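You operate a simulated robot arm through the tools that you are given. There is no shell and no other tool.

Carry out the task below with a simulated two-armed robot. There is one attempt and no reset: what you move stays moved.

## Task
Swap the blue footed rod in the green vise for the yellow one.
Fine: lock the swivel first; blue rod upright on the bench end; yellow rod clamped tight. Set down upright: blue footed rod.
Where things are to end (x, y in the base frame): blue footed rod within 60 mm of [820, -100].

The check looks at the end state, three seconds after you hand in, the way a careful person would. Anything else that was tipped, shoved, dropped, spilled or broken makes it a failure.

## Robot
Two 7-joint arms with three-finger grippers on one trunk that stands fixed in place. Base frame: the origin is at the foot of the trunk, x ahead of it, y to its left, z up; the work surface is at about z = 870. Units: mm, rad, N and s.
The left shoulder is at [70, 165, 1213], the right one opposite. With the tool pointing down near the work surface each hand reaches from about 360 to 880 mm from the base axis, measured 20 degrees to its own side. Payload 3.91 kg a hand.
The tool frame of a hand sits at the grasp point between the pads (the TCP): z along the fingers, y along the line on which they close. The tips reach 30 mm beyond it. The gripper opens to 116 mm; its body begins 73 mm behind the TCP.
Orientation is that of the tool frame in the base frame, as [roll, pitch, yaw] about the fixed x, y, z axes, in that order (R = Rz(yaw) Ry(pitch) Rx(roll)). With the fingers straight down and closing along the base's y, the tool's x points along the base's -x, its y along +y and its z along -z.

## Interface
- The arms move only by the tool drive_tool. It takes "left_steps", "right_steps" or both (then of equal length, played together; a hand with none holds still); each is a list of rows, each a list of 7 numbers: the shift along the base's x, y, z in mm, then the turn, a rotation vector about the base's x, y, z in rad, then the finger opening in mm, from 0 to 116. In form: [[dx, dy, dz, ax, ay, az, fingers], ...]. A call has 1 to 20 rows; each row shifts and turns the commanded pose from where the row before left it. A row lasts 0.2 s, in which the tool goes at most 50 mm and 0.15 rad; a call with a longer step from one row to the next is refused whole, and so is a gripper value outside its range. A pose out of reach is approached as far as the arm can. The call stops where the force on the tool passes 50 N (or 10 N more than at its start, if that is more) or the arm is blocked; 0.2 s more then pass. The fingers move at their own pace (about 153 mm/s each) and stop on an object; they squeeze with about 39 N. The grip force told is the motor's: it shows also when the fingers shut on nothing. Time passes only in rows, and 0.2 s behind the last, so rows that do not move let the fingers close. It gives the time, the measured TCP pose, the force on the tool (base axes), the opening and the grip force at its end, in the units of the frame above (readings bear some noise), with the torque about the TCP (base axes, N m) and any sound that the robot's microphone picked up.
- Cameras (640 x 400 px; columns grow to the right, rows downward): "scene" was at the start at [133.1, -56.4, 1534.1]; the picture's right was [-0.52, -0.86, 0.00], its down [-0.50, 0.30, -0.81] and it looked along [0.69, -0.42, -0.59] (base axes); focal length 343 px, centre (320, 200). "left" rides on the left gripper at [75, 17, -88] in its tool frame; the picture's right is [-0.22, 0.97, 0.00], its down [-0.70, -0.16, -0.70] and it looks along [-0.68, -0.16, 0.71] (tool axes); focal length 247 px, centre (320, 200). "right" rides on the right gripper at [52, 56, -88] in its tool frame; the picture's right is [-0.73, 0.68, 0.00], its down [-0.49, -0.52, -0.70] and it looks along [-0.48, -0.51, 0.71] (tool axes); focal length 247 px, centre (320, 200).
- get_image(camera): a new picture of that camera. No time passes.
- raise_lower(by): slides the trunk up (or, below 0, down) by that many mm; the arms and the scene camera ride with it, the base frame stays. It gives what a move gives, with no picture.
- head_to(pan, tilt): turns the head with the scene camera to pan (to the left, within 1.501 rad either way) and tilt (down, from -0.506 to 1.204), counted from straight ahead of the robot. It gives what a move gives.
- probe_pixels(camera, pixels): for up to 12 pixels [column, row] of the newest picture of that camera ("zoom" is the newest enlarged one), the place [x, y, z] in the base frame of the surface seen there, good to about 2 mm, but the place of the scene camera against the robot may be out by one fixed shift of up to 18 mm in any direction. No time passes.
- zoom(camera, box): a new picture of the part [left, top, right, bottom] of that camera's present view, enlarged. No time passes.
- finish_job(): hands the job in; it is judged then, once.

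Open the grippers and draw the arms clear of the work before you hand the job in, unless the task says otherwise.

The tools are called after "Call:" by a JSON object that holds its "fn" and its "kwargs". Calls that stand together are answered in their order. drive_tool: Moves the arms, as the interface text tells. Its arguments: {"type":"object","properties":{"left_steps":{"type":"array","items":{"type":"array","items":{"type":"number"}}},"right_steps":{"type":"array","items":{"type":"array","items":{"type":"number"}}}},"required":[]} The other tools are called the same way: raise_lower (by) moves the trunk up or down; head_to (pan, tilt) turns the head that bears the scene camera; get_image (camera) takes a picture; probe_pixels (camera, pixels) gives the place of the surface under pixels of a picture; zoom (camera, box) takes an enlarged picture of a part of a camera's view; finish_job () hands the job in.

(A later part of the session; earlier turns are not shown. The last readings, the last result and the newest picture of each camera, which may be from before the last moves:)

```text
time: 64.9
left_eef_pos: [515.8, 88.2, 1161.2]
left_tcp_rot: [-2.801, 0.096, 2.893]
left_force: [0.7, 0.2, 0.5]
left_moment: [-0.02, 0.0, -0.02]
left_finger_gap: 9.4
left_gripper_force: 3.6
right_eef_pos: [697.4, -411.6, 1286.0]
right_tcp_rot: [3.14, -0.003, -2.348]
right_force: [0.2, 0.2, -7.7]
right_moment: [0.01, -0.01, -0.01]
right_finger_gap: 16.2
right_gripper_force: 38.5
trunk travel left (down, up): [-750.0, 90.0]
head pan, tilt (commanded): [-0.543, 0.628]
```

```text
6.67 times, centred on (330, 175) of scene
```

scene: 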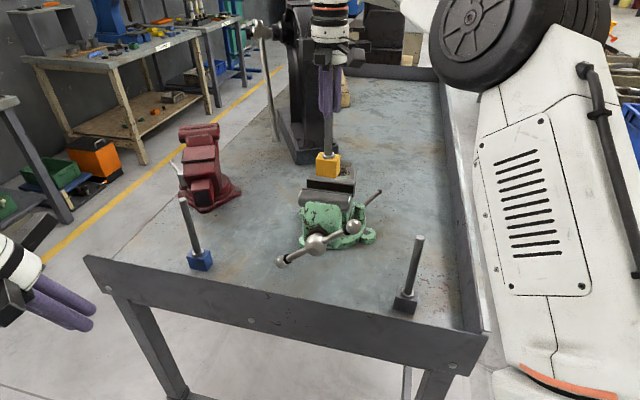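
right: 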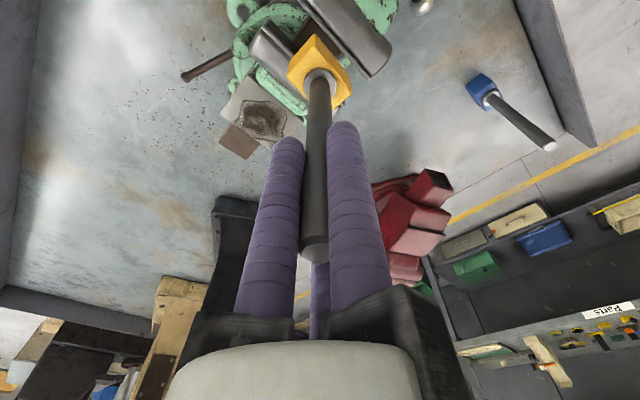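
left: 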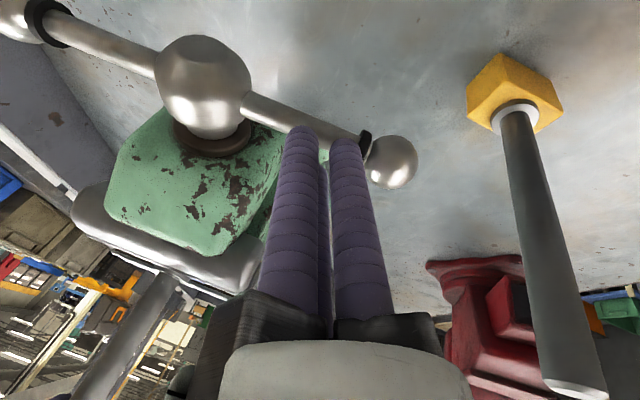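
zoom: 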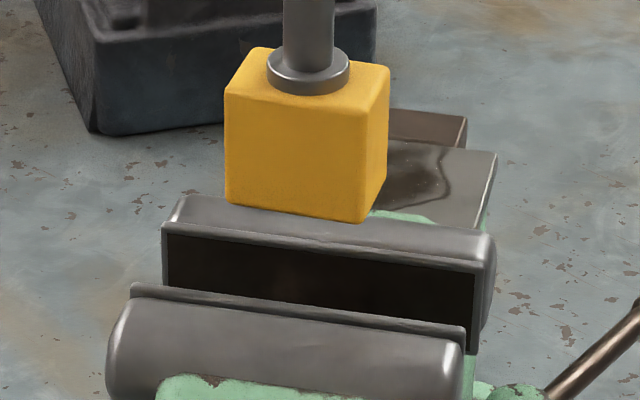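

The yellow foot's front edge slopes more than the jaw edge, so it is yawed a few degrees clockwise. I probe along its front face and the jaw edge to quantify.

Call:
{"fn": "probe_pixels", "kwargs": {"camera": "zoom", "pixels": [[238, 150], [255, 150], [275, 155], [300, 158], [325, 163], [345, 166], [240, 120], [350, 135], [240, 185], [350, 200], [200, 236], [450, 263]]}}

Call:
{"fn": "zoom", "kwargs": {"camera": "right", "box": [250, 0, 390, 130]}}

Call:
{"fn": "probe_pixels", "kwargs": {"camera": "zoom", "pixels": [[300, 140], [222, 230], [410, 285], [330, 165], [360, 205], [390, 250], [340, 150], [370, 190], [235, 175], [398, 240], [245, 225], [380, 300]]}}

```text
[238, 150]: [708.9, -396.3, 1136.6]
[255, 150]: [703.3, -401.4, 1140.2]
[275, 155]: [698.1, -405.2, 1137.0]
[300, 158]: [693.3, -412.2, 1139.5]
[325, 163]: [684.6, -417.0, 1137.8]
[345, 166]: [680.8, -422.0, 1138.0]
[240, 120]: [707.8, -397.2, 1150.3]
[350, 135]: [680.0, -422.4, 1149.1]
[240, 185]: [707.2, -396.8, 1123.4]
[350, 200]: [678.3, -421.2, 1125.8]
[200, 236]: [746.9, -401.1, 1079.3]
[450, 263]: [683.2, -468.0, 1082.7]
```

```text
3.08 times, centred on (320, 65) of right
```

zoom: 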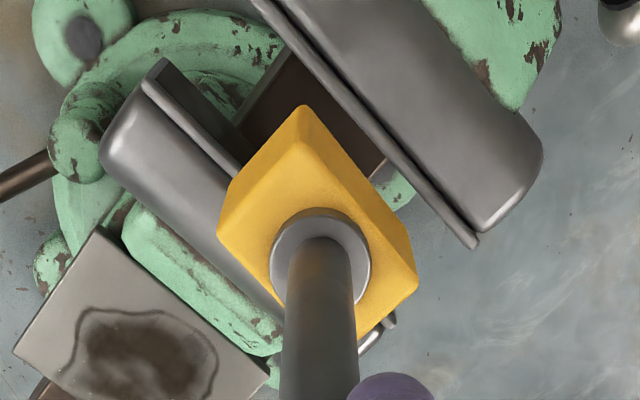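

```text
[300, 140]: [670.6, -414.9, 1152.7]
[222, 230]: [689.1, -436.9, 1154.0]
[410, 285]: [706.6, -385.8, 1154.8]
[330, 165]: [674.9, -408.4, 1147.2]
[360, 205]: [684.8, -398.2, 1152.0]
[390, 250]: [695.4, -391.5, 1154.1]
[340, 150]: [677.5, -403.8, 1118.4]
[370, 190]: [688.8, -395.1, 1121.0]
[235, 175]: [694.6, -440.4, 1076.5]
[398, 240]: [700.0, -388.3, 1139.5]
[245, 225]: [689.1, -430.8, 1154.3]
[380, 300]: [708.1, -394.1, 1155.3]
```

The yellow foot's face runs at about 41° versus 45° for the jaws. I turn the hand +0.075 rad, shift 4 mm toward the movable jaw to the middle of the gap, and lower to just above the jaws.

Call:
{"fn": "drive_tool", "kwargs": {"right_steps": [[-1.4, 1.4, 0, 0, 0, 0.04, 10], [-1.4, 1.4, 0, 0, 0, 0.035, 10], [0, 0, -10, 0, 0, 0, 10], [0, 0, -10, 0, 0, 0, 10], [0, 0, 0, 0, 0, 0, 10]]}}

Call:
{"fn": "zoom", "kwargs": {"camera": "right", "box": [250, 0, 390, 130]}}

Call:
{"fn": "zoom", "kwargs": {"camera": "scene", "box": [290, 145, 370, 205]}}

```text
time: 66.1
left_eef_pos: [514.7, 86.3, 1161.7]
left_tcp_rot: [-2.801, 0.097, 2.891]
left_force: [-0.6, 0.0, -0.1]
left_moment: [0.03, -0.02, -0.01]
left_finger_gap: 9.7
left_gripper_force: 3.5
right_eef_pos: [693.3, -408.0, 1265.6]
right_tcp_rot: [3.139, 0.0, -2.272]
right_force: [0.1, 2.2, -8.6]
right_moment: [0.04, -0.01, -0.02]
right_finger_gap: 16.3
right_gripper_force: 38.7
trunk travel left (down, up): [-750.0, 90.0]
head pan, tilt (commanded): [-0.543, 0.628]
```

```text
3.08 times, centred on (320, 65) of right
```

zoom: 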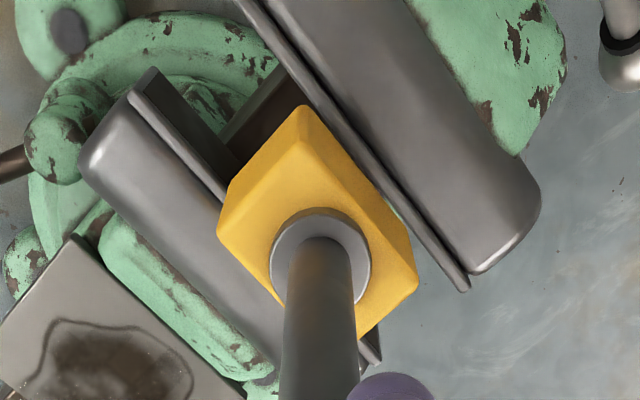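

```text
6.67 times, centred on (330, 175) of scene
```

zoom: 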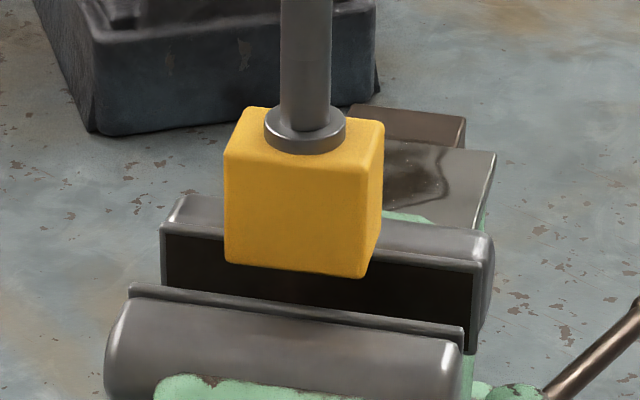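

The edges of the block and jaws are now parallel. I probe the clearances between block bottom edge and the two jaw plates before lowering in.

Call:
{"fn": "zoom", "kwargs": {"camera": "right", "box": [285, 20, 365, 100]}}

```text
5.00 times, centred on (325, 60) of right
```

zoom: 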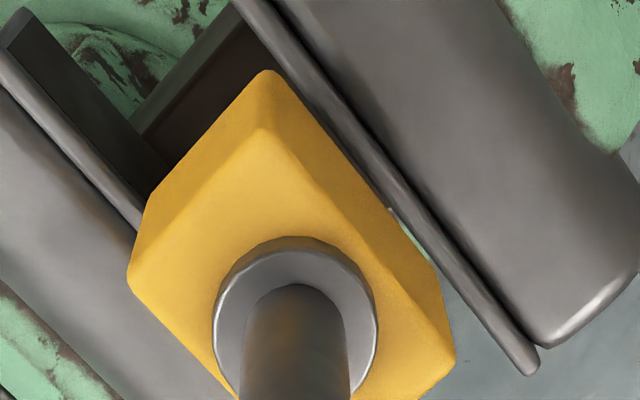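

Call:
{"fn": "probe_pixels", "kwargs": {"camera": "zoom", "pixels": [[300, 115], [340, 163], [380, 212], [420, 258], [310, 105], [350, 155], [395, 205], [440, 265], [135, 215], [120, 205], [110, 180], [60, 120]]}}

Call:
{"fn": "probe_pixels", "kwargs": {"camera": "scene", "pixels": [[320, 176], [325, 178], [330, 178], [312, 174], [318, 189], [330, 191], [345, 178], [350, 182]]}}

```text
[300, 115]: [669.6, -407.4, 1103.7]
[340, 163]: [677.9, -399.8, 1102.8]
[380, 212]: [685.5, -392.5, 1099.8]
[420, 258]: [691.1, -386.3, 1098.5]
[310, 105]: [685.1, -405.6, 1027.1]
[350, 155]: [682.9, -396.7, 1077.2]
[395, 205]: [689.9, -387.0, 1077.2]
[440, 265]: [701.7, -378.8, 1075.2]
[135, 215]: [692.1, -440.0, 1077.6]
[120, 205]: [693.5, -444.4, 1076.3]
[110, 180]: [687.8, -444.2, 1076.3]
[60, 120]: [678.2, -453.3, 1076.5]
```

```text
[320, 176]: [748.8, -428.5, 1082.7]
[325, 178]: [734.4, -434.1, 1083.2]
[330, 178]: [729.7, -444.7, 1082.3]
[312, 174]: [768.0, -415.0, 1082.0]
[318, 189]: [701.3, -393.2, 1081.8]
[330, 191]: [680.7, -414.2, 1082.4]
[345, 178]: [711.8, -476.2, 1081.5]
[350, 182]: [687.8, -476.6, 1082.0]
```

The right camera shows the block is 34 mm thick against a 36.8 mm gap — too tight for comfort. I'll open the jaws further with the left hand first; I check the handle position and where the right arm's elbow is.

Call:
{"fn": "get_image", "kwargs": {"camera": "scene"}}

Call:
{"fn": "probe_pixels", "kwargs": {"camera": "scene", "pixels": [[475, 50], [440, 20], [520, 180], [500, 280], [283, 260], [317, 244], [352, 228], [330, 30], [400, 12], [335, 100]]}}

```text
taken
```

scene: 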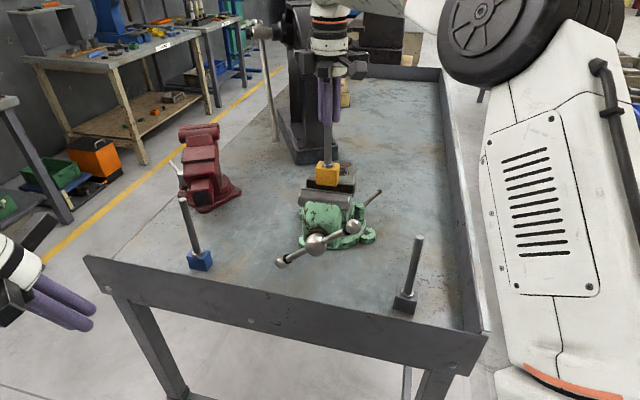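

```text
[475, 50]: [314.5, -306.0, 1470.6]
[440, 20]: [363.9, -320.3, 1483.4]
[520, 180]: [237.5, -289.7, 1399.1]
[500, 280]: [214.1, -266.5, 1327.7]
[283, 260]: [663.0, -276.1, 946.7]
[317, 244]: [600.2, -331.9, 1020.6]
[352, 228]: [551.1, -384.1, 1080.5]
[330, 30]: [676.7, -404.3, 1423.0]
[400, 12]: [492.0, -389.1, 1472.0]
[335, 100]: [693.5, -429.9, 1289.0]
```

The bar is at -41° (right ball up at (549,-373,1077)), and the right forearm stays above z≈1400. I raise the yellow 20 mm and bring the left hand, leaning back from the vise, to the right-hand side of the bar's raised end.

Call:
{"fn": "drive_tool", "kwargs": {"left_steps": [[-5.6, -18.2, 3.6, 0.0224, -0.0838, -0.1144, 6], [-5.6, -18.2, 3.6, 0.0224, -0.0838, -0.1144, 6], [-5.6, -18.2, 3.6, 0.0224, -0.0838, -0.1144, 6], [-5.6, -18.2, 3.6, 0.0224, -0.0838, -0.1144, 6], [-5.6, -18.2, 3.6, 0.0224, -0.0838, -0.1144, 6], [-5.6, -18.2, 3.6, 0.0224, -0.0838, -0.1144, 6], [-5.6, -18.2, 3.6, 0.0224, -0.0838, -0.1144, 6], [-5.6, -18.2, 3.6, 0.0224, -0.0838, -0.1144, 6], [0, 0, 0, 0, 0, 0, 6]], "right_steps": [[0, 0, 10, 0, 0, 0, 10], [0, 0, 10, 0, 0, 0, 10], [0, 0, 0, 0, 0, 0, 10], [0, 0, 0, 0, 0, 0, 10], [0, 0, 0, 0, 0, 0, 10], [0, 0, 0, 0, 0, 0, 10], [0, 0, 0, 0, 0, 0, 10], [0, 0, 0, 0, 0, 0, 10], [0, 0, 0, 0, 0, 0, 10]]}}

Call:
{"fn": "get_image", "kwargs": {"camera": "scene"}}

```text
time: 68.1
left_eef_pos: [470.7, -58.5, 1188.7]
left_tcp_rot: [2.876, 0.43, 1.775]
left_force: [0.5, 0.2, -0.4]
left_moment: [-0.02, -0.03, 0.0]
left_finger_gap: 9.7
left_gripper_force: 3.4
right_eef_pos: [694.1, -409.4, 1284.5]
right_tcp_rot: [3.14, -0.003, -2.272]
right_force: [0.2, -0.3, -6.7]
right_moment: [0.03, 0.01, -0.03]
right_finger_gap: 16.4
right_gripper_force: 38.7
trunk travel left (down, up): [-750.0, 90.0]
head pan, tilt (commanded): [-0.543, 0.628]
```

```text
taken
```

scene: 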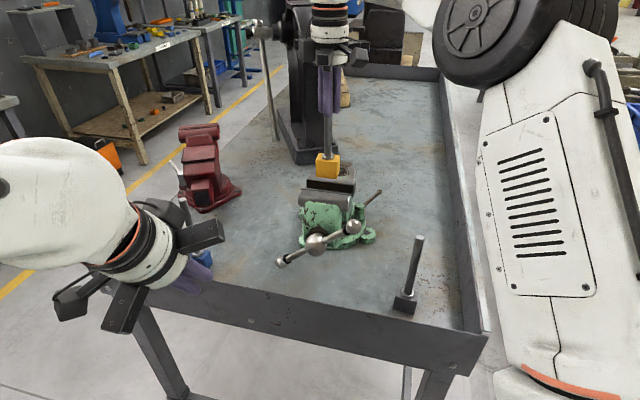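

The left hand's leaning pose is reached. To stay under the right forearm I travel low (z≈1085) in front of the handle to its right side.

Call:
{"fn": "drive_tool", "kwargs": {"left_steps": [[0, -20, -25, 0, 0, 0, 6], [0, -25, -30, 0, 0, 0, 6], [0, -35, -30, 0, 0, 0, 6], [0, -45, -18, 0, 0, 0, 6], [0, -45, 0, 0, 0, 0, 6], [0, -45, 0, 0, 0, 0, 6], [0, -45, 0, 0, 0, 0, 6], [0, -45, 0, 0, 0, 0, 6], [0, 0, 0, 0, 0, 0, 6]]}}

Call:
{"fn": "get_image", "kwargs": {"camera": "scene"}}

Call:
{"fn": "get_image", "kwargs": {"camera": "left"}}

```text
time: 70.3
left_eef_pos: [506.4, -342.7, 1123.0]
left_tcp_rot: [2.901, 0.49, 1.852]
left_force: [0.5, -0.1, 0.4]
left_moment: [-0.06, 0.0, -0.05]
left_finger_gap: 9.7
left_gripper_force: 3.6
right_eef_pos: [692.4, -407.7, 1283.8]
right_tcp_rot: [3.139, -0.004, -2.272]
right_force: [0.5, -0.5, -7.5]
right_moment: [0.01, -0.05, 0.0]
right_finger_gap: 16.2
right_gripper_force: 39.3
trunk travel left (down, up): [-750.0, 90.0]
head pan, tilt (commanded): [-0.543, 0.628]
stopped in row 9 (left hand): the arm was blocked; the commanded pose is now the measured one
```

```text
taken
```

scene: 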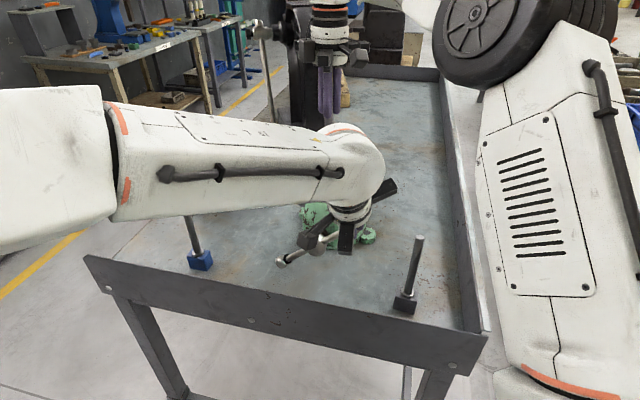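

```text
taken
```

left: 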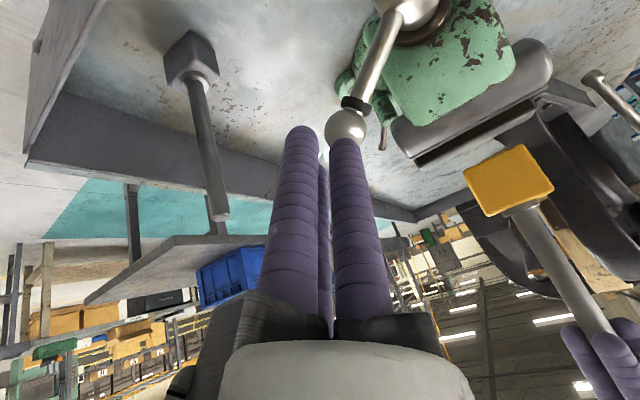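

The left arm ran into a joint limit with this twist (no contact; tips stop ~10 mm short of the right ball). I back off and rotate the hand 60° back about its own axis to a more comfortable roll.

Call:
{"fn": "drive_tool", "kwargs": {"left_steps": [[-15, 20, 0, 0, 0, 0, 6], [-15, 25, 0, 0, 0, 0, 6], [0, 0, 0, -0.0444, 0.0444, 0.1148, 6], [0, 0, 0, -0.0444, 0.0444, 0.1148, 6], [0, 0, 0, -0.0444, 0.0444, 0.1148, 6], [0, 0, 0, -0.0444, 0.0444, 0.1148, 6], [0, 0, 0, -0.0444, 0.0444, 0.1148, 6], [0, 0, 0, -0.0444, 0.0444, 0.1148, 6], [0, 0, 0, -0.0444, 0.0444, 0.1148, 6], [0, 0, 0, -0.0444, 0.0444, 0.1148, 6], [0, 0, 0, 0, 0, 0, 6]]}}

Call:
{"fn": "get_image", "kwargs": {"camera": "scene"}}

```text
time: 72.9
left_eef_pos: [494.6, -292.8, 1173.0]
left_tcp_rot: [-2.744, 0.46, 3.111]
left_force: [-0.5, 0.2, 0.5]
left_moment: [-0.02, 0.03, -0.01]
left_finger_gap: 9.7
left_gripper_force: 3.9
right_eef_pos: [693.6, -409.1, 1283.2]
right_tcp_rot: [3.138, -0.006, -2.273]
right_force: [-0.5, -1.1, -7.3]
right_moment: [0.01, -0.03, -0.02]
right_finger_gap: 16.0
right_gripper_force: 39.3
trunk travel left (down, up): [-750.0, 90.0]
head pan, tilt (commanded): [-0.543, 0.628]
stopped in row 11 (left hand): the arm was blocked; the commanded pose is now the measured one
```

```text
taken
```

scene: 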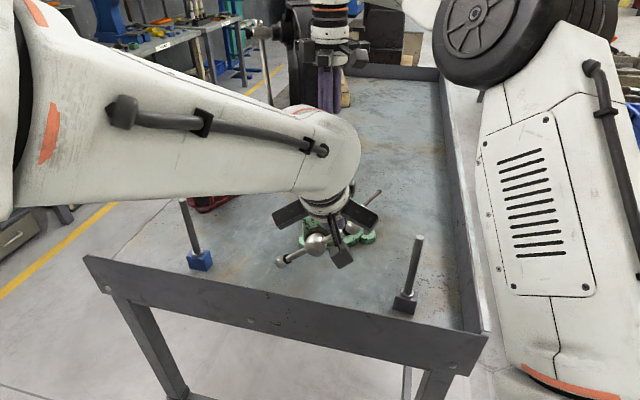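

The left arm is cramped on that side. Since the foot can stand by itself on the slide bar (z≈1027.5), I'll do the handle work with the right hand instead; I park the left arm back on its own side.

Call:
{"fn": "drive_tool", "kwargs": {"left_steps": [[-8, 45, 5, 0, 0, 0, 6], [-2, 48, 3, 0, 0, 0, 6], [0, 48, 3, 0, 0, 0, 6], [0, 48, 3, 0, 0, 0, 6], [4, 48, 0, 0, 0, 0, 6], [4, 48, 0, 0, 0, 0, 6], [4, 48, 0, 0, 0, 0, 6], [4, 48, 0, 0, 0, 0, 6], [0, 0, 0, 0, 0, 0, 6]], "right_steps": [[1.1, -1.1, 0, 0, 0, 0, 10], [0, 0, 0, 0, 0, 0, 10], [0, 0, 0, 0, 0, 0, 10], [0, 0, 0, 0, 0, 0, 10], [0, 0, -9, 0, 0, 0, 10], [0, 0, -9, 0, 0, 0, 10], [0, 0, -8, 0, 0, 0, 10], [0, 0, 0, 0, 0, 0, 10], [0, 0, 0, 0, 0, 0, 10]]}}

Call:
{"fn": "get_image", "kwargs": {"camera": "scene"}}

Call:
{"fn": "zoom", "kwargs": {"camera": "right", "box": [285, 20, 365, 100]}}

```text
time: 74.9
left_eef_pos: [495.7, 85.9, 1182.4]
left_tcp_rot: [-2.754, 0.458, 3.105]
left_force: [-0.2, 0.5, 0.7]
left_moment: [0.01, 0.02, 0.03]
left_finger_gap: 9.7
left_gripper_force: 4.1
right_eef_pos: [695.7, -413.0, 1258.9]
right_tcp_rot: [3.138, -0.001, -2.271]
right_force: [-0.4, 1.0, -9.1]
right_moment: [0.01, -0.01, 0.01]
right_finger_gap: 16.1
right_gripper_force: 39.2
trunk travel left (down, up): [-750.0, 90.0]
head pan, tilt (commanded): [-0.543, 0.628]
```

```text
taken
```

scene: 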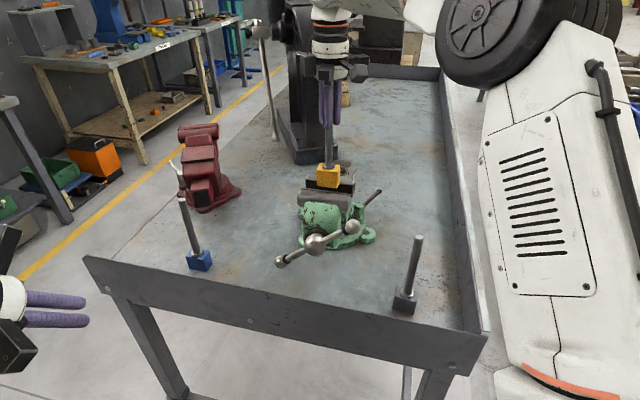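

```text
5.00 times, centred on (325, 60) of right
```

zoom: 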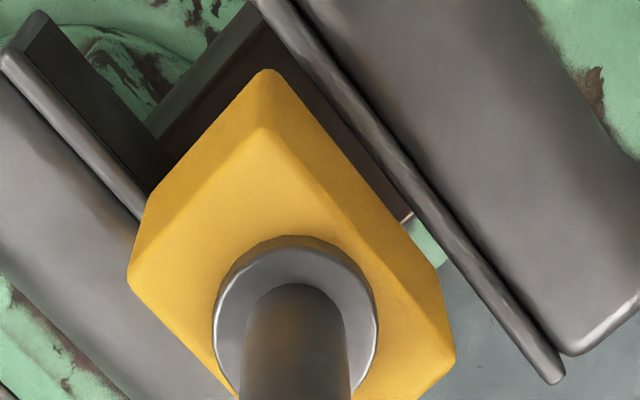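

The bottom of the block is now level with the jaw tops; there is a clear gap on the movable side. I zoom on the corner by the fixed jaw to check the other side.

Call:
{"fn": "zoom", "kwargs": {"camera": "right", "box": [285, 25, 335, 75]}}

Call:
{"fn": "zoom", "kwargs": {"camera": "scene", "box": [295, 155, 365, 205]}}

```text
8.00 times, centred on (310, 50) of right
```

zoom: 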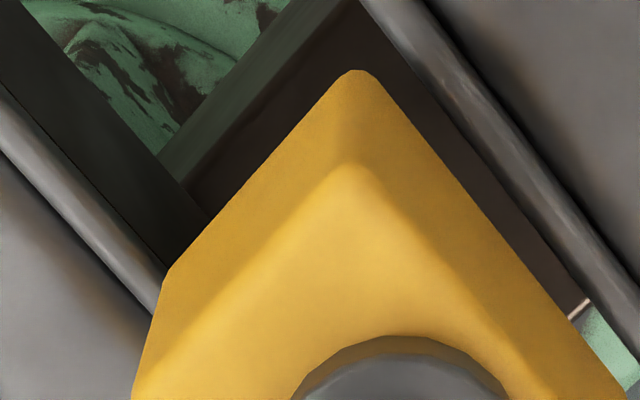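

```text
8.00 times, centred on (330, 180) of scene
```

zoom: 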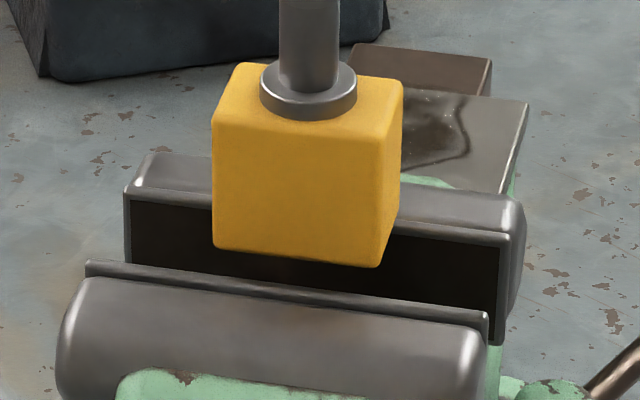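

The clearances are about 1.2 mm on the fixed side and 4.4 mm on the movable side. I shift 1.6 mm toward the movable jaw and lower in 4 mm steps, watching the force.

Call:
{"fn": "drive_tool", "kwargs": {"right_steps": [[-1.1, 1.1, 0, 0, 0, 0, 10], [0, 0, -4, 0, 0, 0, 10], [0, 0, -4, 0, 0, 0, 10], [0, 0, -4, 0, 0, 0, 10], [0, 0, 0, 0, 0, 0, 10]]}}

Call:
{"fn": "zoom", "kwargs": {"camera": "right", "box": [285, 20, 365, 100]}}

Call:
{"fn": "zoom", "kwargs": {"camera": "scene", "box": [295, 155, 365, 205]}}

```text
time: 76.1
left_eef_pos: [494.3, 88.1, 1185.4]
left_tcp_rot: [-2.751, 0.46, 3.109]
left_force: [-0.3, 0.0, -0.8]
left_moment: [-0.01, -0.02, 0.02]
left_finger_gap: 9.8
left_gripper_force: 3.9
right_eef_pos: [692.5, -409.1, 1253.6]
right_tcp_rot: [-3.134, 0.002, -2.272]
right_force: [6.5, -3.9, 27.0]
right_moment: [-0.96, -0.15, 0.03]
right_finger_gap: 16.3
right_gripper_force: 39.5
trunk travel left (down, up): [-750.0, 90.0]
head pan, tilt (commanded): [-0.543, 0.628]
```

```text
5.00 times, centred on (325, 60) of right
```

zoom: 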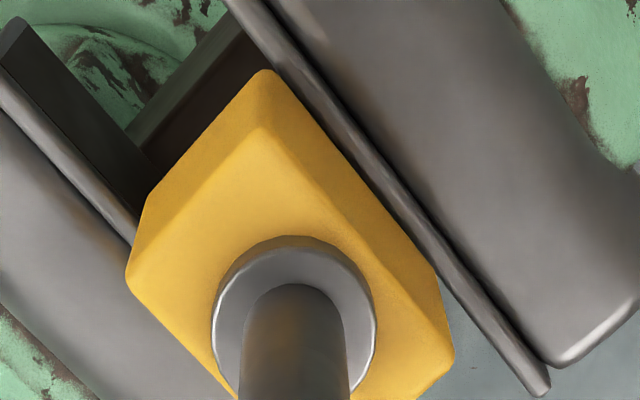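

```text
8.00 times, centred on (330, 180) of scene
```

zoom: 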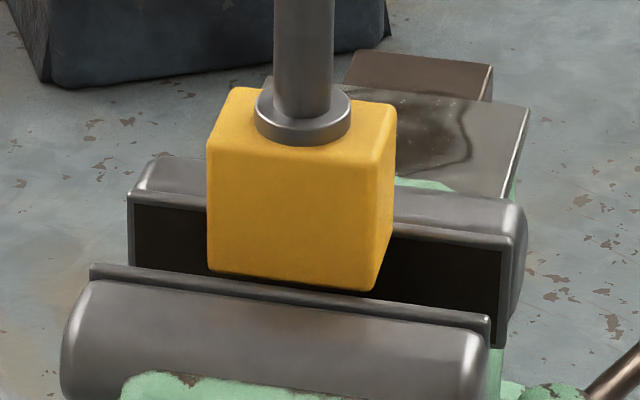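

The block touched the movable plate (27 N up, pushing toward +a). I raise 8 mm, shift 2 mm toward the fixed jaw, and try again gently.

Call:
{"fn": "drive_tool", "kwargs": {"right_steps": [[0, 0, 6, 0, 0, 0, 10], [0, 0, 5, 0, 0, 0, 10], [1.5, -1.5, 0, 0, 0, 0, 10], [0, 0, 0, 0, 0, 0, 10]]}}

Call:
{"fn": "zoom", "kwargs": {"camera": "right", "box": [285, 20, 365, 100]}}

```text
time: 77.1
left_eef_pos: [496.3, 86.7, 1183.5]
left_tcp_rot: [-2.752, 0.456, 3.106]
left_force: [-0.7, 0.8, -0.6]
left_moment: [0.0, 0.01, 0.0]
left_finger_gap: 10.0
left_gripper_force: 3.9
right_eef_pos: [694.9, -410.3, 1257.1]
right_tcp_rot: [3.138, -0.004, -2.272]
right_force: [-0.3, 0.7, -7.6]
right_moment: [-0.02, 0.03, 0.03]
right_finger_gap: 16.5
right_gripper_force: 38.8
trunk travel left (down, up): [-750.0, 90.0]
head pan, tilt (commanded): [-0.543, 0.628]
```

```text
5.00 times, centred on (325, 60) of right
```

zoom: 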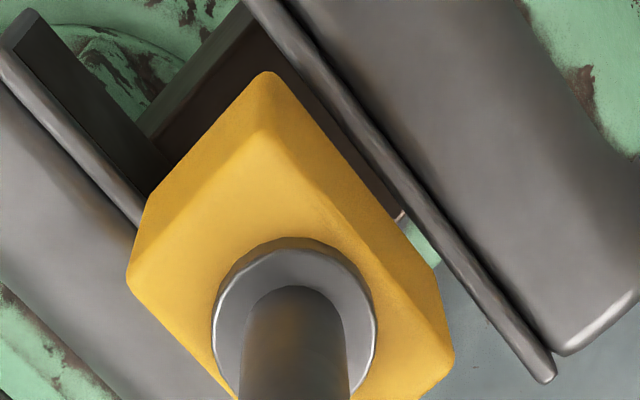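

I retry lowering at this position in small steps to see on which side, if any, it touches.

Call:
{"fn": "drive_tool", "kwargs": {"right_steps": [[0, 0, -3, 0, 0, 0, 10], [0, 0, -3, 0, 0, 0, 10], [0, 0, -2, 0, 0, 0, 10], [0, 0, 0, 0, 0, 0, 10]]}}

Call:
{"fn": "zoom", "kwargs": {"camera": "right", "box": [285, 20, 365, 100]}}

Call:
{"fn": "zoom", "kwargs": {"camera": "scene", "box": [295, 155, 365, 205]}}

```text
time: 78.1
left_eef_pos: [496.4, 87.8, 1183.2]
left_tcp_rot: [-2.751, 0.458, 3.107]
left_force: [0.2, 1.1, -0.1]
left_moment: [0.02, 0.0, -0.01]
left_finger_gap: 9.9
left_gripper_force: 3.6
right_eef_pos: [696.1, -411.1, 1250.4]
right_tcp_rot: [3.138, -0.003, -2.272]
right_force: [-0.1, 1.0, -7.7]
right_moment: [0.01, -0.01, 0.01]
right_finger_gap: 16.1
right_gripper_force: 39.0
trunk travel left (down, up): [-750.0, 90.0]
head pan, tilt (commanded): [-0.543, 0.628]
```

```text
5.00 times, centred on (325, 60) of right
```

zoom: 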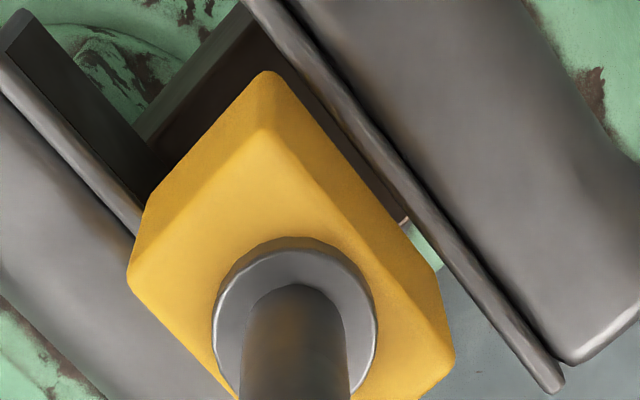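

```text
8.00 times, centred on (330, 180) of scene
```

zoom: 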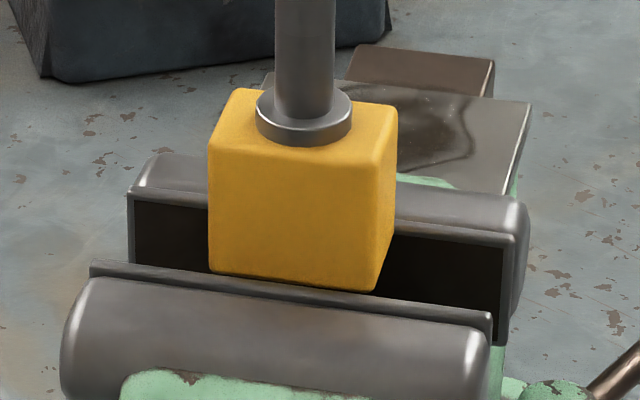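

No contact now at z=1250, below where it touched before, so the block is entering. I continue lowering.

Call:
{"fn": "drive_tool", "kwargs": {"right_steps": [[0, 0, -3, 0, 0, 0, 10], [0, 0, -3, 0, 0, 0, 10], [0, 0, -3, 0, 0, 0, 10], [0, 0, 0, 0, 0, 0, 10]]}}

Call:
{"fn": "zoom", "kwargs": {"camera": "scene", "box": [295, 155, 365, 205]}}

```text
time: 79.1
left_eef_pos: [496.6, 87.4, 1183.3]
left_tcp_rot: [-2.752, 0.456, 3.106]
left_force: [0.7, 0.1, 0.6]
left_moment: [-0.01, 0.0, -0.01]
left_finger_gap: 9.8
left_gripper_force: 3.3
right_eef_pos: [696.5, -410.9, 1242.5]
right_tcp_rot: [3.139, -0.004, -2.272]
right_force: [-0.1, 0.7, -7.9]
right_moment: [0.0, -0.01, -0.02]
right_finger_gap: 16.4
right_gripper_force: 38.7
trunk travel left (down, up): [-750.0, 90.0]
head pan, tilt (commanded): [-0.543, 0.628]
```

```text
8.00 times, centred on (330, 180) of scene
```

zoom: 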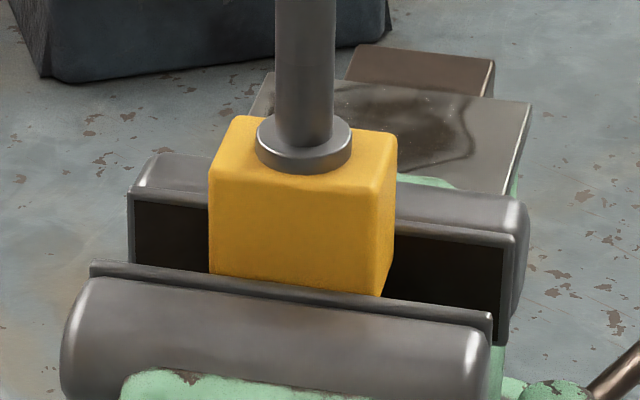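

The block is sliding in freely (force still just its weight). I keep lowering to about z=1210.

Call:
{"fn": "drive_tool", "kwargs": {"right_steps": [[0, 0, -4, 0, 0, 0, 10], [0, 0, -4, 0, 0, 0, 10], [0, 0, -4, 0, 0, 0, 10], [0, 0, -4, 0, 0, 0, 10], [0, 0, -4, 0, 0, 0, 10], [0, 0, -4, 0, 0, 0, 10], [0, 0, -4, 0, 0, 0, 10], [0, 0, -3, 0, 0, 0, 10], [0, 0, 0, 0, 0, 0, 10]]}}

Call:
{"fn": "zoom", "kwargs": {"camera": "scene", "box": [295, 155, 365, 205]}}

```text
time: 81.1
left_eef_pos: [497.1, 86.7, 1183.0]
left_tcp_rot: [-2.752, 0.457, 3.105]
left_force: [-0.5, -0.1, -0.4]
left_moment: [0.01, -0.01, 0.0]
left_finger_gap: 9.8
left_gripper_force: 3.7
right_eef_pos: [696.8, -411.9, 1210.6]
right_tcp_rot: [3.14, -0.003, -2.273]
right_force: [-0.8, -0.7, -7.9]
right_moment: [-0.02, -0.01, 0.02]
right_finger_gap: 16.5
right_gripper_force: 39.0
trunk travel left (down, up): [-750.0, 90.0]
head pan, tilt (commanded): [-0.543, 0.628]
```

```text
8.00 times, centred on (330, 180) of scene
```

zoom: 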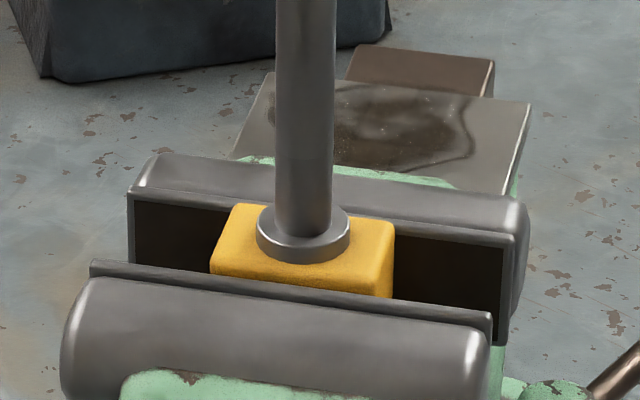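

The block is nearly seated. I lower in 1.5 mm steps until the slide bar takes the weight.

Call:
{"fn": "drive_tool", "kwargs": {"right_steps": [[0, 0, -2, 0, 0, 0, 10], [0, 0, -2, 0, 0, 0, 10], [0, 0, -1.5, 0, 0, 0, 10], [0, 0, 0, 0, 0, 0, 10]]}}

```text
time: 82.1
left_eef_pos: [496.8, 87.0, 1183.5]
left_tcp_rot: [-2.752, 0.457, 3.107]
left_force: [0.4, 0.4, -1.5]
left_moment: [0.0, 0.0, 0.0]
left_finger_gap: 9.7
left_gripper_force: 4.5
right_eef_pos: [697.4, -410.4, 1203.5]
right_tcp_rot: [3.139, -0.002, -2.272]
right_force: [-0.3, 0.1, -8.1]
right_moment: [0.02, 0.0, 0.0]
right_finger_gap: 16.0
right_gripper_force: 38.8
trunk travel left (down, up): [-750.0, 90.0]
head pan, tilt (commanded): [-0.543, 0.628]
```

Still hanging (−8.1 N) at z≈1204; I lower a little more.

Call:
{"fn": "drive_tool", "kwargs": {"right_steps": [[0, 0, -1.5, 0, 0, 0, 10], [0, 0, -1.5, 0, 0, 0, 10], [0, 0, 0, 0, 0, 0, 10]]}}

Call:
{"fn": "zoom", "kwargs": {"camera": "scene", "box": [295, 155, 365, 205]}}

```text
time: 82.9
left_eef_pos: [495.4, 87.9, 1183.9]
left_tcp_rot: [-2.751, 0.456, 3.106]
left_force: [-0.9, -1.0, 0.0]
left_moment: [0.02, -0.03, 0.03]
left_finger_gap: 9.7
left_gripper_force: 3.6
right_eef_pos: [696.1, -410.3, 1204.2]
right_tcp_rot: [3.141, -0.001, -2.272]
right_force: [2.6, -2.7, 1.4]
right_moment: [-0.04, -0.46, -0.02]
right_finger_gap: 16.4
right_gripper_force: 39.4
trunk travel left (down, up): [-750.0, 90.0]
head pan, tilt (commanded): [-0.543, 0.628]
```

```text
8.00 times, centred on (330, 180) of scene
```

zoom: 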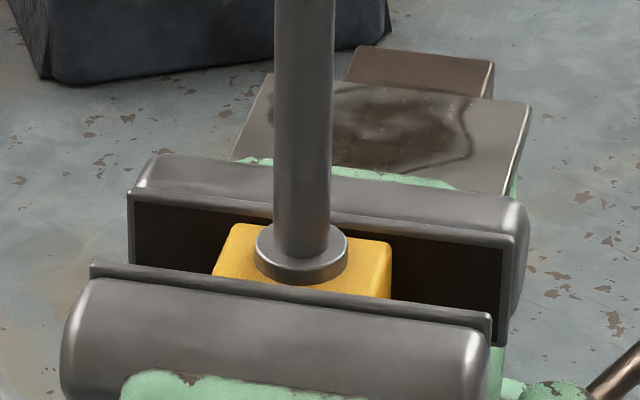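

The slide bar now carries the rod (force +1.4 N). I open the right fingers and check that it stands steadily in the jaws.

Call:
{"fn": "drive_tool", "kwargs": {"right_steps": [[0, 0, 0, 0, 0, 0, 22], [0, 0, 0, 0, 0, 0, 30], [0, 0, 0, 0, 0, 0, 50], [0, 0, 0, 0, 0, 0, 66], [0, 0, 0, 0, 0, 0, 66]]}}

Call:
{"fn": "get_image", "kwargs": {"camera": "right"}}

Call:
{"fn": "zoom", "kwargs": {"camera": "scene", "box": [270, 100, 390, 220]}}

```text
time: 84.1
left_eef_pos: [495.8, 88.9, 1183.2]
left_tcp_rot: [-2.752, 0.457, 3.106]
left_force: [0.1, -0.3, 0.7]
left_moment: [-0.03, 0.0, 0.02]
left_finger_gap: 9.5
left_gripper_force: 3.7
right_eef_pos: [694.4, -410.4, 1202.9]
right_tcp_rot: [3.14, -0.001, -2.273]
right_force: [0.1, 0.7, 1.2]
right_moment: [0.01, 0.05, -0.01]
right_finger_gap: 65.9
right_gripper_force: 0.1
trunk travel left (down, up): [-750.0, 90.0]
head pan, tilt (commanded): [-0.543, 0.628]
```

```text
taken
```

right: 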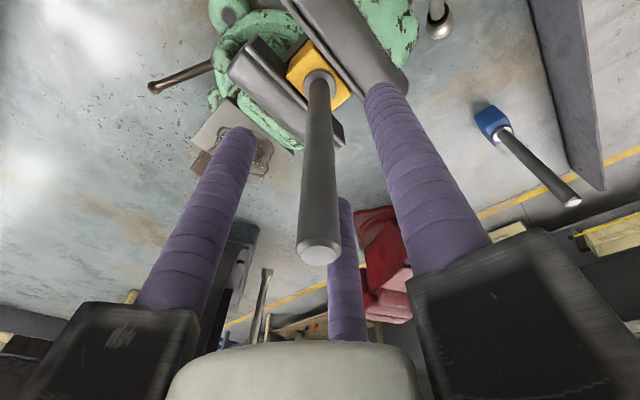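

```text
3.33 times, centred on (330, 160) of scene
```

zoom: 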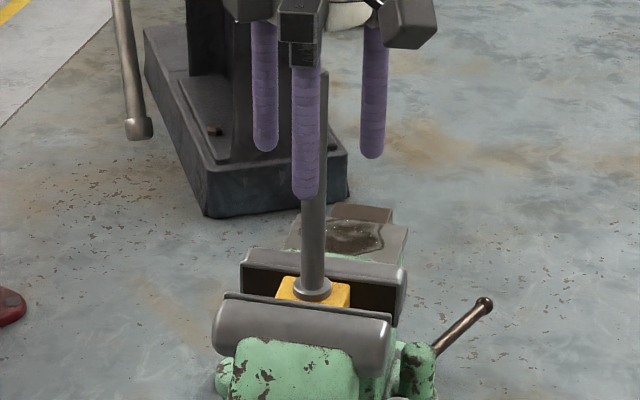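

The yellow rod stands upright in the jaws on its own. I raise the right hand clear over its top, close the fingers, and move to above the handle's raised right end with a slight lean away from the vise.

Call:
{"fn": "drive_tool", "kwargs": {"right_steps": [[0, 0, 15, 0, 0, 0, 66], [0, 0, 18, 0, 0, 0, 66], [0, 0, 18, 0, 0, 0, 66], [0, 0, 18, 0, 0, 0, 66], [0, 0, 18, 0, 0, 0, 66], [-20, 6, 0, 0, 0, 0, 66], [-28, 9, 0, 0, 0, 0, 40], [-30, 10, 0, 0, 0, 0, 10], [-30, 10, -5, -0.0565, -0.0565, 0, 6], [-26, 10, -20, -0.0565, -0.0565, 0, 6], [0, 0, -25, -0.0565, -0.0565, 0, 6], [0, 0, -25, -0.0565, -0.0565, 0, 6], [0, 0, 0, 0, 0, 0, 6]]}}

Call:
{"fn": "get_image", "kwargs": {"camera": "scene"}}

Call:
{"fn": "get_image", "kwargs": {"camera": "right"}}

```text
time: 86.9
left_eef_pos: [495.5, 86.9, 1183.7]
left_tcp_rot: [-2.753, 0.46, 3.104]
left_force: [-0.7, 0.2, -0.4]
left_moment: [0.07, 0.0, -0.01]
left_finger_gap: 9.9
left_gripper_force: 3.7
right_eef_pos: [560.7, -366.1, 1215.1]
right_tcp_rot: [-2.825, -0.028, -2.277]
right_force: [-0.2, -0.7, -0.2]
right_moment: [0.0, 0.01, 0.02]
right_finger_gap: 9.7
right_gripper_force: 3.5
trunk travel left (down, up): [-750.0, 90.0]
head pan, tilt (commanded): [-0.543, 0.628]
```

```text
taken
```

scene: 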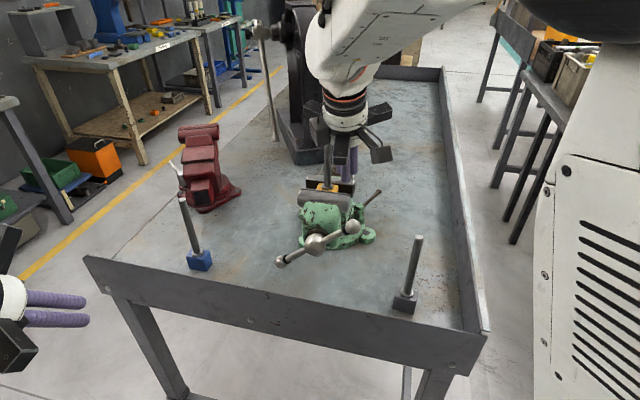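

```text
taken
```

right: 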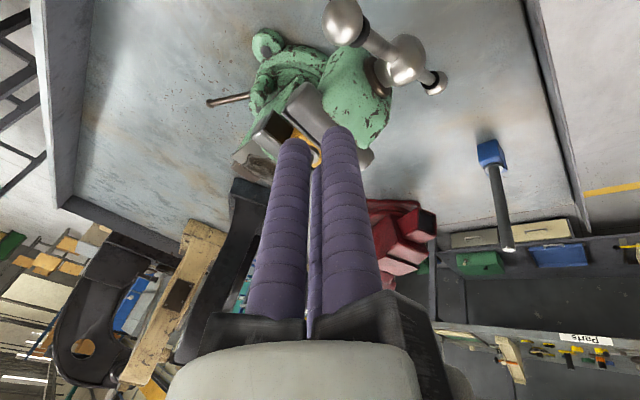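

The hand is above the handle's right end. I probe the ball and bar in the right camera for the contact point.

Call:
{"fn": "probe_pixels", "kwargs": {"camera": "right", "pixels": [[343, 22], [362, 35], [375, 45], [385, 53], [407, 60], [435, 83], [305, 140], [345, 140]]}}

Call:
{"fn": "zoom", "kwargs": {"camera": "scene", "box": [260, 130, 400, 290]}}

```text
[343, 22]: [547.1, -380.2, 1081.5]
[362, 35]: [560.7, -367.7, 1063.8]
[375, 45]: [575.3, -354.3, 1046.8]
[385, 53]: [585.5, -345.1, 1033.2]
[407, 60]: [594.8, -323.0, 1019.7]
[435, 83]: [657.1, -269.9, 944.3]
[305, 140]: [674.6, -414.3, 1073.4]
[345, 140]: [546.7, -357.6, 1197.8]
```

```text
2.50 times, centred on (330, 210) of scene
```

zoom: 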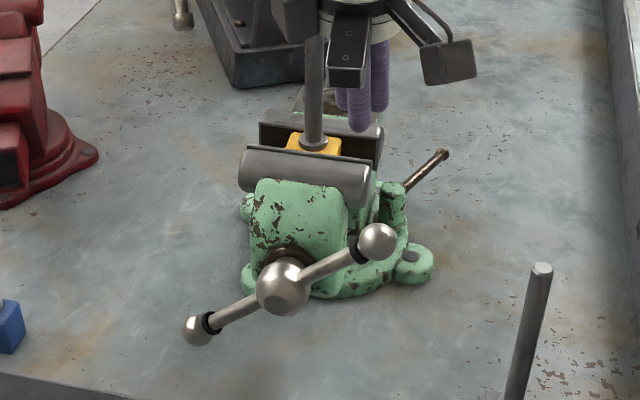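

The bar's raised right end top is at (561,-368,1064). I lower the fingertips onto it and push it down toward horizontal — the tightening direction — in small steps.

Call:
{"fn": "drive_tool", "kwargs": {"right_steps": [[-2, 2.2, -30, 0, 0, 0, 6], [-2, 2.2, -30, 0, 0, 0, 6], [0, 0, -30, 0, 0, 0, 6], [0, 0, -29, 0, 0, 0, 6], [-0.7, -0.7, -7, 0, 0, 0, 6], [-0.7, -0.7, -6.5, 0, 0, 0, 6], [-0.7, -0.7, -6.5, 0, 0, 0, 6], [-1.95, -1.95, -6.3, 0, 0, 0, 6], [-1.95, -1.95, -6.3, 0, 0, 0, 6], [0, 0, 0, 0, 0, 0, 6]]}}

Call:
{"fn": "zoom", "kwargs": {"camera": "scene", "box": [260, 130, 400, 290]}}

Call:
{"fn": "get_image", "kwargs": {"camera": "right"}}

```text
time: 89.1
left_eef_pos: [496.1, 88.7, 1183.1]
left_tcp_rot: [-2.753, 0.46, 3.106]
left_force: [0.6, -0.8, 0.9]
left_moment: [0.03, -0.01, 0.01]
left_finger_gap: 9.7
left_gripper_force: 3.9
right_eef_pos: [552.0, -367.3, 1061.9]
right_tcp_rot: [-2.824, -0.029, -2.279]
right_force: [-0.6, 1.3, 2.4]
right_moment: [0.03, 0.0, 0.02]
right_finger_gap: 9.6
right_gripper_force: 3.1
trunk travel left (down, up): [-750.0, 90.0]
head pan, tilt (commanded): [-0.543, 0.628]
```

```text
2.50 times, centred on (330, 210) of scene
```

zoom: 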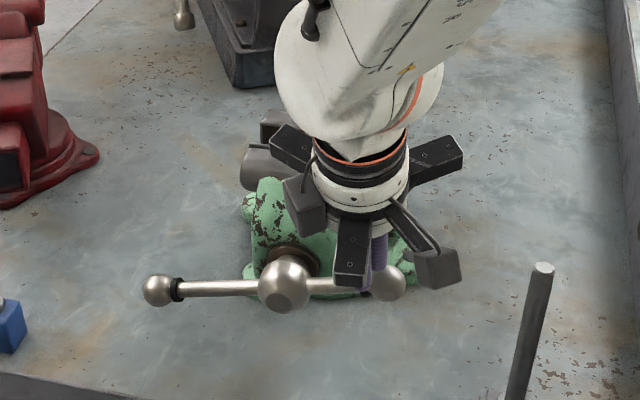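

```text
taken
```

right: 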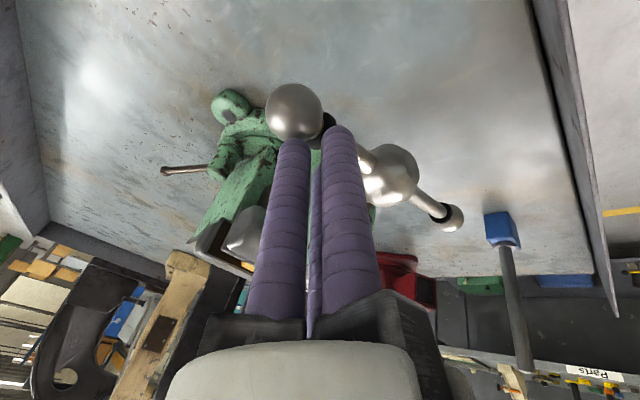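

The bar is moving with ~2 N. I continue pushing its right end down past horizontal.

Call:
{"fn": "drive_tool", "kwargs": {"right_steps": [[-1.2, -1.2, -6.5, 0, 0, 0, 6], [-1.2, -1.2, -6.5, 0, 0, 0, 6], [-0.4, -0.4, -6.5, 0, 0, 0, 6], [-0.4, -0.4, -6.5, 0, 0, 0, 6], [0.4, 0.4, -6.5, 0, 0, 0, 6], [0.4, 0.4, -6.5, 0, 0, 0, 6], [0, 0, 0, 0, 0, 0, 6]]}}

Call:
{"fn": "zoom", "kwargs": {"camera": "scene", "box": [260, 130, 400, 290]}}

Call:
{"fn": "get_image", "kwargs": {"camera": "right"}}

```text
time: 90.7
left_eef_pos: [495.0, 88.6, 1183.3]
left_tcp_rot: [-2.752, 0.459, 3.106]
left_force: [-0.4, 0.5, -0.1]
left_moment: [-0.01, 0.01, 0.04]
left_finger_gap: 9.8
left_gripper_force: 3.2
right_eef_pos: [547.8, -367.6, 1023.8]
right_tcp_rot: [-2.823, -0.027, -2.277]
right_force: [0.1, 0.6, 6.2]
right_moment: [-0.1, -0.02, -0.06]
right_finger_gap: 9.5
right_gripper_force: 3.9
trunk travel left (down, up): [-750.0, 90.0]
head pan, tilt (commanded): [-0.543, 0.628]
```

```text
2.50 times, centred on (330, 210) of scene
```

zoom: 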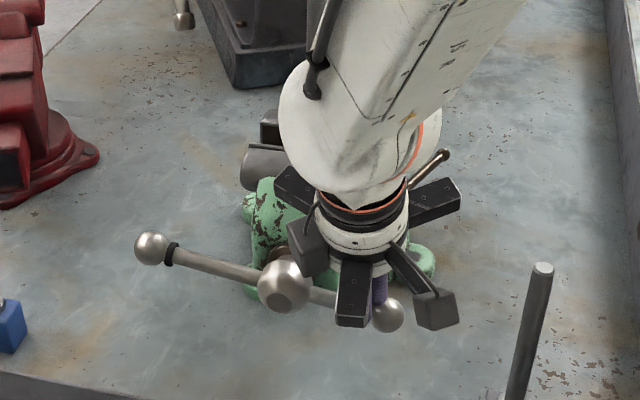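

```text
taken
```

right: 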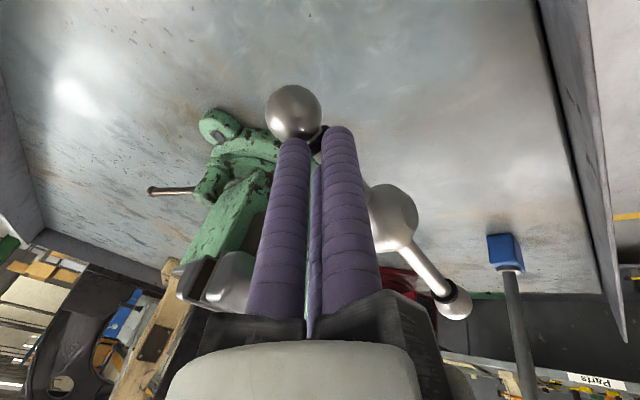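

The bar is about 10° past horizontal, 6 N. I continue; tightening resistance is expected near the original angle.

Call:
{"fn": "drive_tool", "kwargs": {"right_steps": [[0.8, 0.8, -6, 0, 0, 0, 6], [1.2, 1.2, -6, 0, 0, 0, 6], [1.6, 1.6, -5.7, 0, 0, 0, 6], [0, 0, 0, 0, 0, 0, 6]]}}

Call:
{"fn": "zoom", "kwargs": {"camera": "scene", "box": [260, 130, 400, 290]}}

```text
time: 91.7
left_eef_pos: [493.3, 88.5, 1183.9]
left_tcp_rot: [-2.752, 0.461, 3.107]
left_force: [-0.5, -0.3, 0.0]
left_moment: [0.02, -0.02, 0.0]
left_finger_gap: 9.7
left_gripper_force: 3.4
right_eef_pos: [550.2, -365.5, 1006.4]
right_tcp_rot: [-2.824, -0.028, -2.278]
right_force: [-3.5, -6.2, 17.5]
right_moment: [-0.03, -0.23, -0.27]
right_finger_gap: 9.7
right_gripper_force: 3.5
trunk travel left (down, up): [-750.0, 90.0]
head pan, tilt (commanded): [-0.543, 0.628]
```

```text
2.50 times, centred on (330, 210) of scene
```

zoom: 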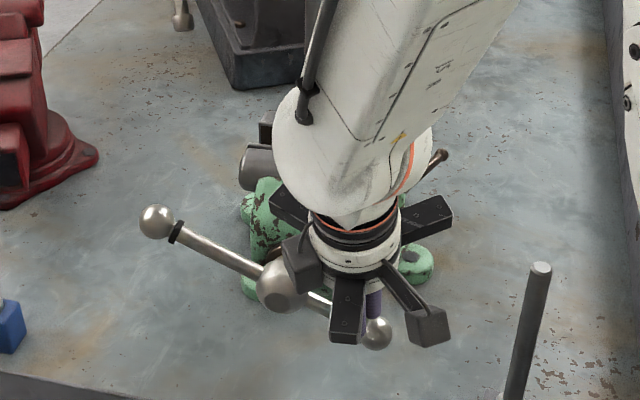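

Resistance has risen to 17.5 N, so the jaws are closing on the foot. I keep pushing in small steps to tighten firmly.

Call:
{"fn": "drive_tool", "kwargs": {"right_steps": [[1.0, 1.0, -3, 0, 0, 0, 6], [1.0, 1.0, -3, 0, 0, 0, 6], [0, 0, 0, 0, 0, 0, 6]]}}

Call:
{"fn": "zoom", "kwargs": {"camera": "scene", "box": [260, 130, 400, 290]}}

```text
time: 92.5
left_eef_pos: [493.4, 87.9, 1184.5]
left_tcp_rot: [-2.753, 0.459, 3.104]
left_force: [0.0, -0.9, -0.1]
left_moment: [0.01, 0.02, -0.03]
left_finger_gap: 9.7
left_gripper_force: 3.7
right_eef_pos: [550.3, -363.3, 1000.4]
right_tcp_rot: [-2.822, -0.027, -2.278]
right_force: [-10.4, -10.3, 18.8]
right_moment: [-0.09, -0.09, -0.43]
right_finger_gap: 9.4
right_gripper_force: 4.2
trunk travel left (down, up): [-750.0, 90.0]
head pan, tilt (commanded): [-0.543, 0.628]
```

```text
2.50 times, centred on (330, 210) of scene
```

zoom: 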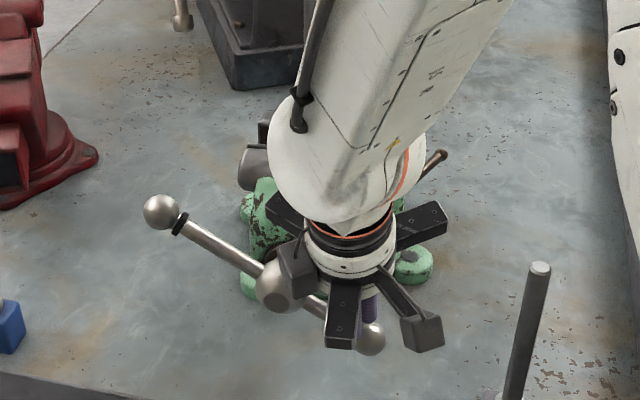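

The bar is back at about its original clamped angle and the push is 23 N. I press on in small steps toward 40+ N to clamp tightly.

Call:
{"fn": "drive_tool", "kwargs": {"right_steps": [[1.0, 1.0, -2.6, 0, 0, 0, 6], [1.0, 1.0, -2.6, 0, 0, 0, 6], [1.0, 1.0, -2.6, 0, 0, 0, 6], [0, 0, 0, 0, 0, 0, 6]]}}

Call:
{"fn": "zoom", "kwargs": {"camera": "scene", "box": [260, 130, 400, 290]}}

```text
time: 93.5
left_eef_pos: [492.6, 87.2, 1186.0]
left_tcp_rot: [-2.752, 0.461, 3.105]
left_force: [-0.2, -0.9, -0.4]
left_moment: [-0.04, -0.03, 0.01]
left_finger_gap: 9.6
left_gripper_force: 3.7
right_eef_pos: [553.8, -360.8, 994.8]
right_tcp_rot: [-2.82, -0.027, -2.278]
right_force: [-13.0, -9.7, 21.4]
right_moment: [0.03, -0.05, -0.46]
right_finger_gap: 9.7
right_gripper_force: 3.2
trunk travel left (down, up): [-750.0, 90.0]
head pan, tilt (commanded): [-0.543, 0.628]
```

```text
2.50 times, centred on (330, 210) of scene
```

zoom: 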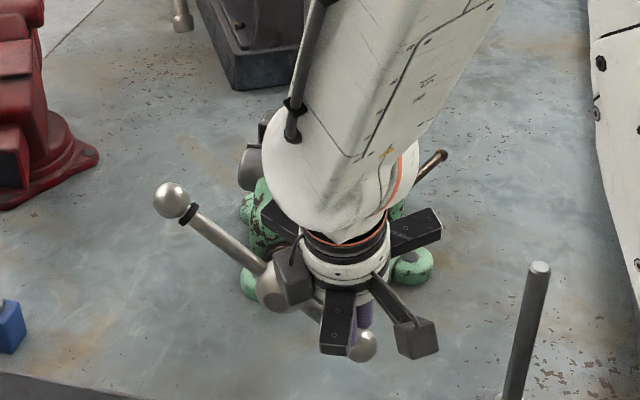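

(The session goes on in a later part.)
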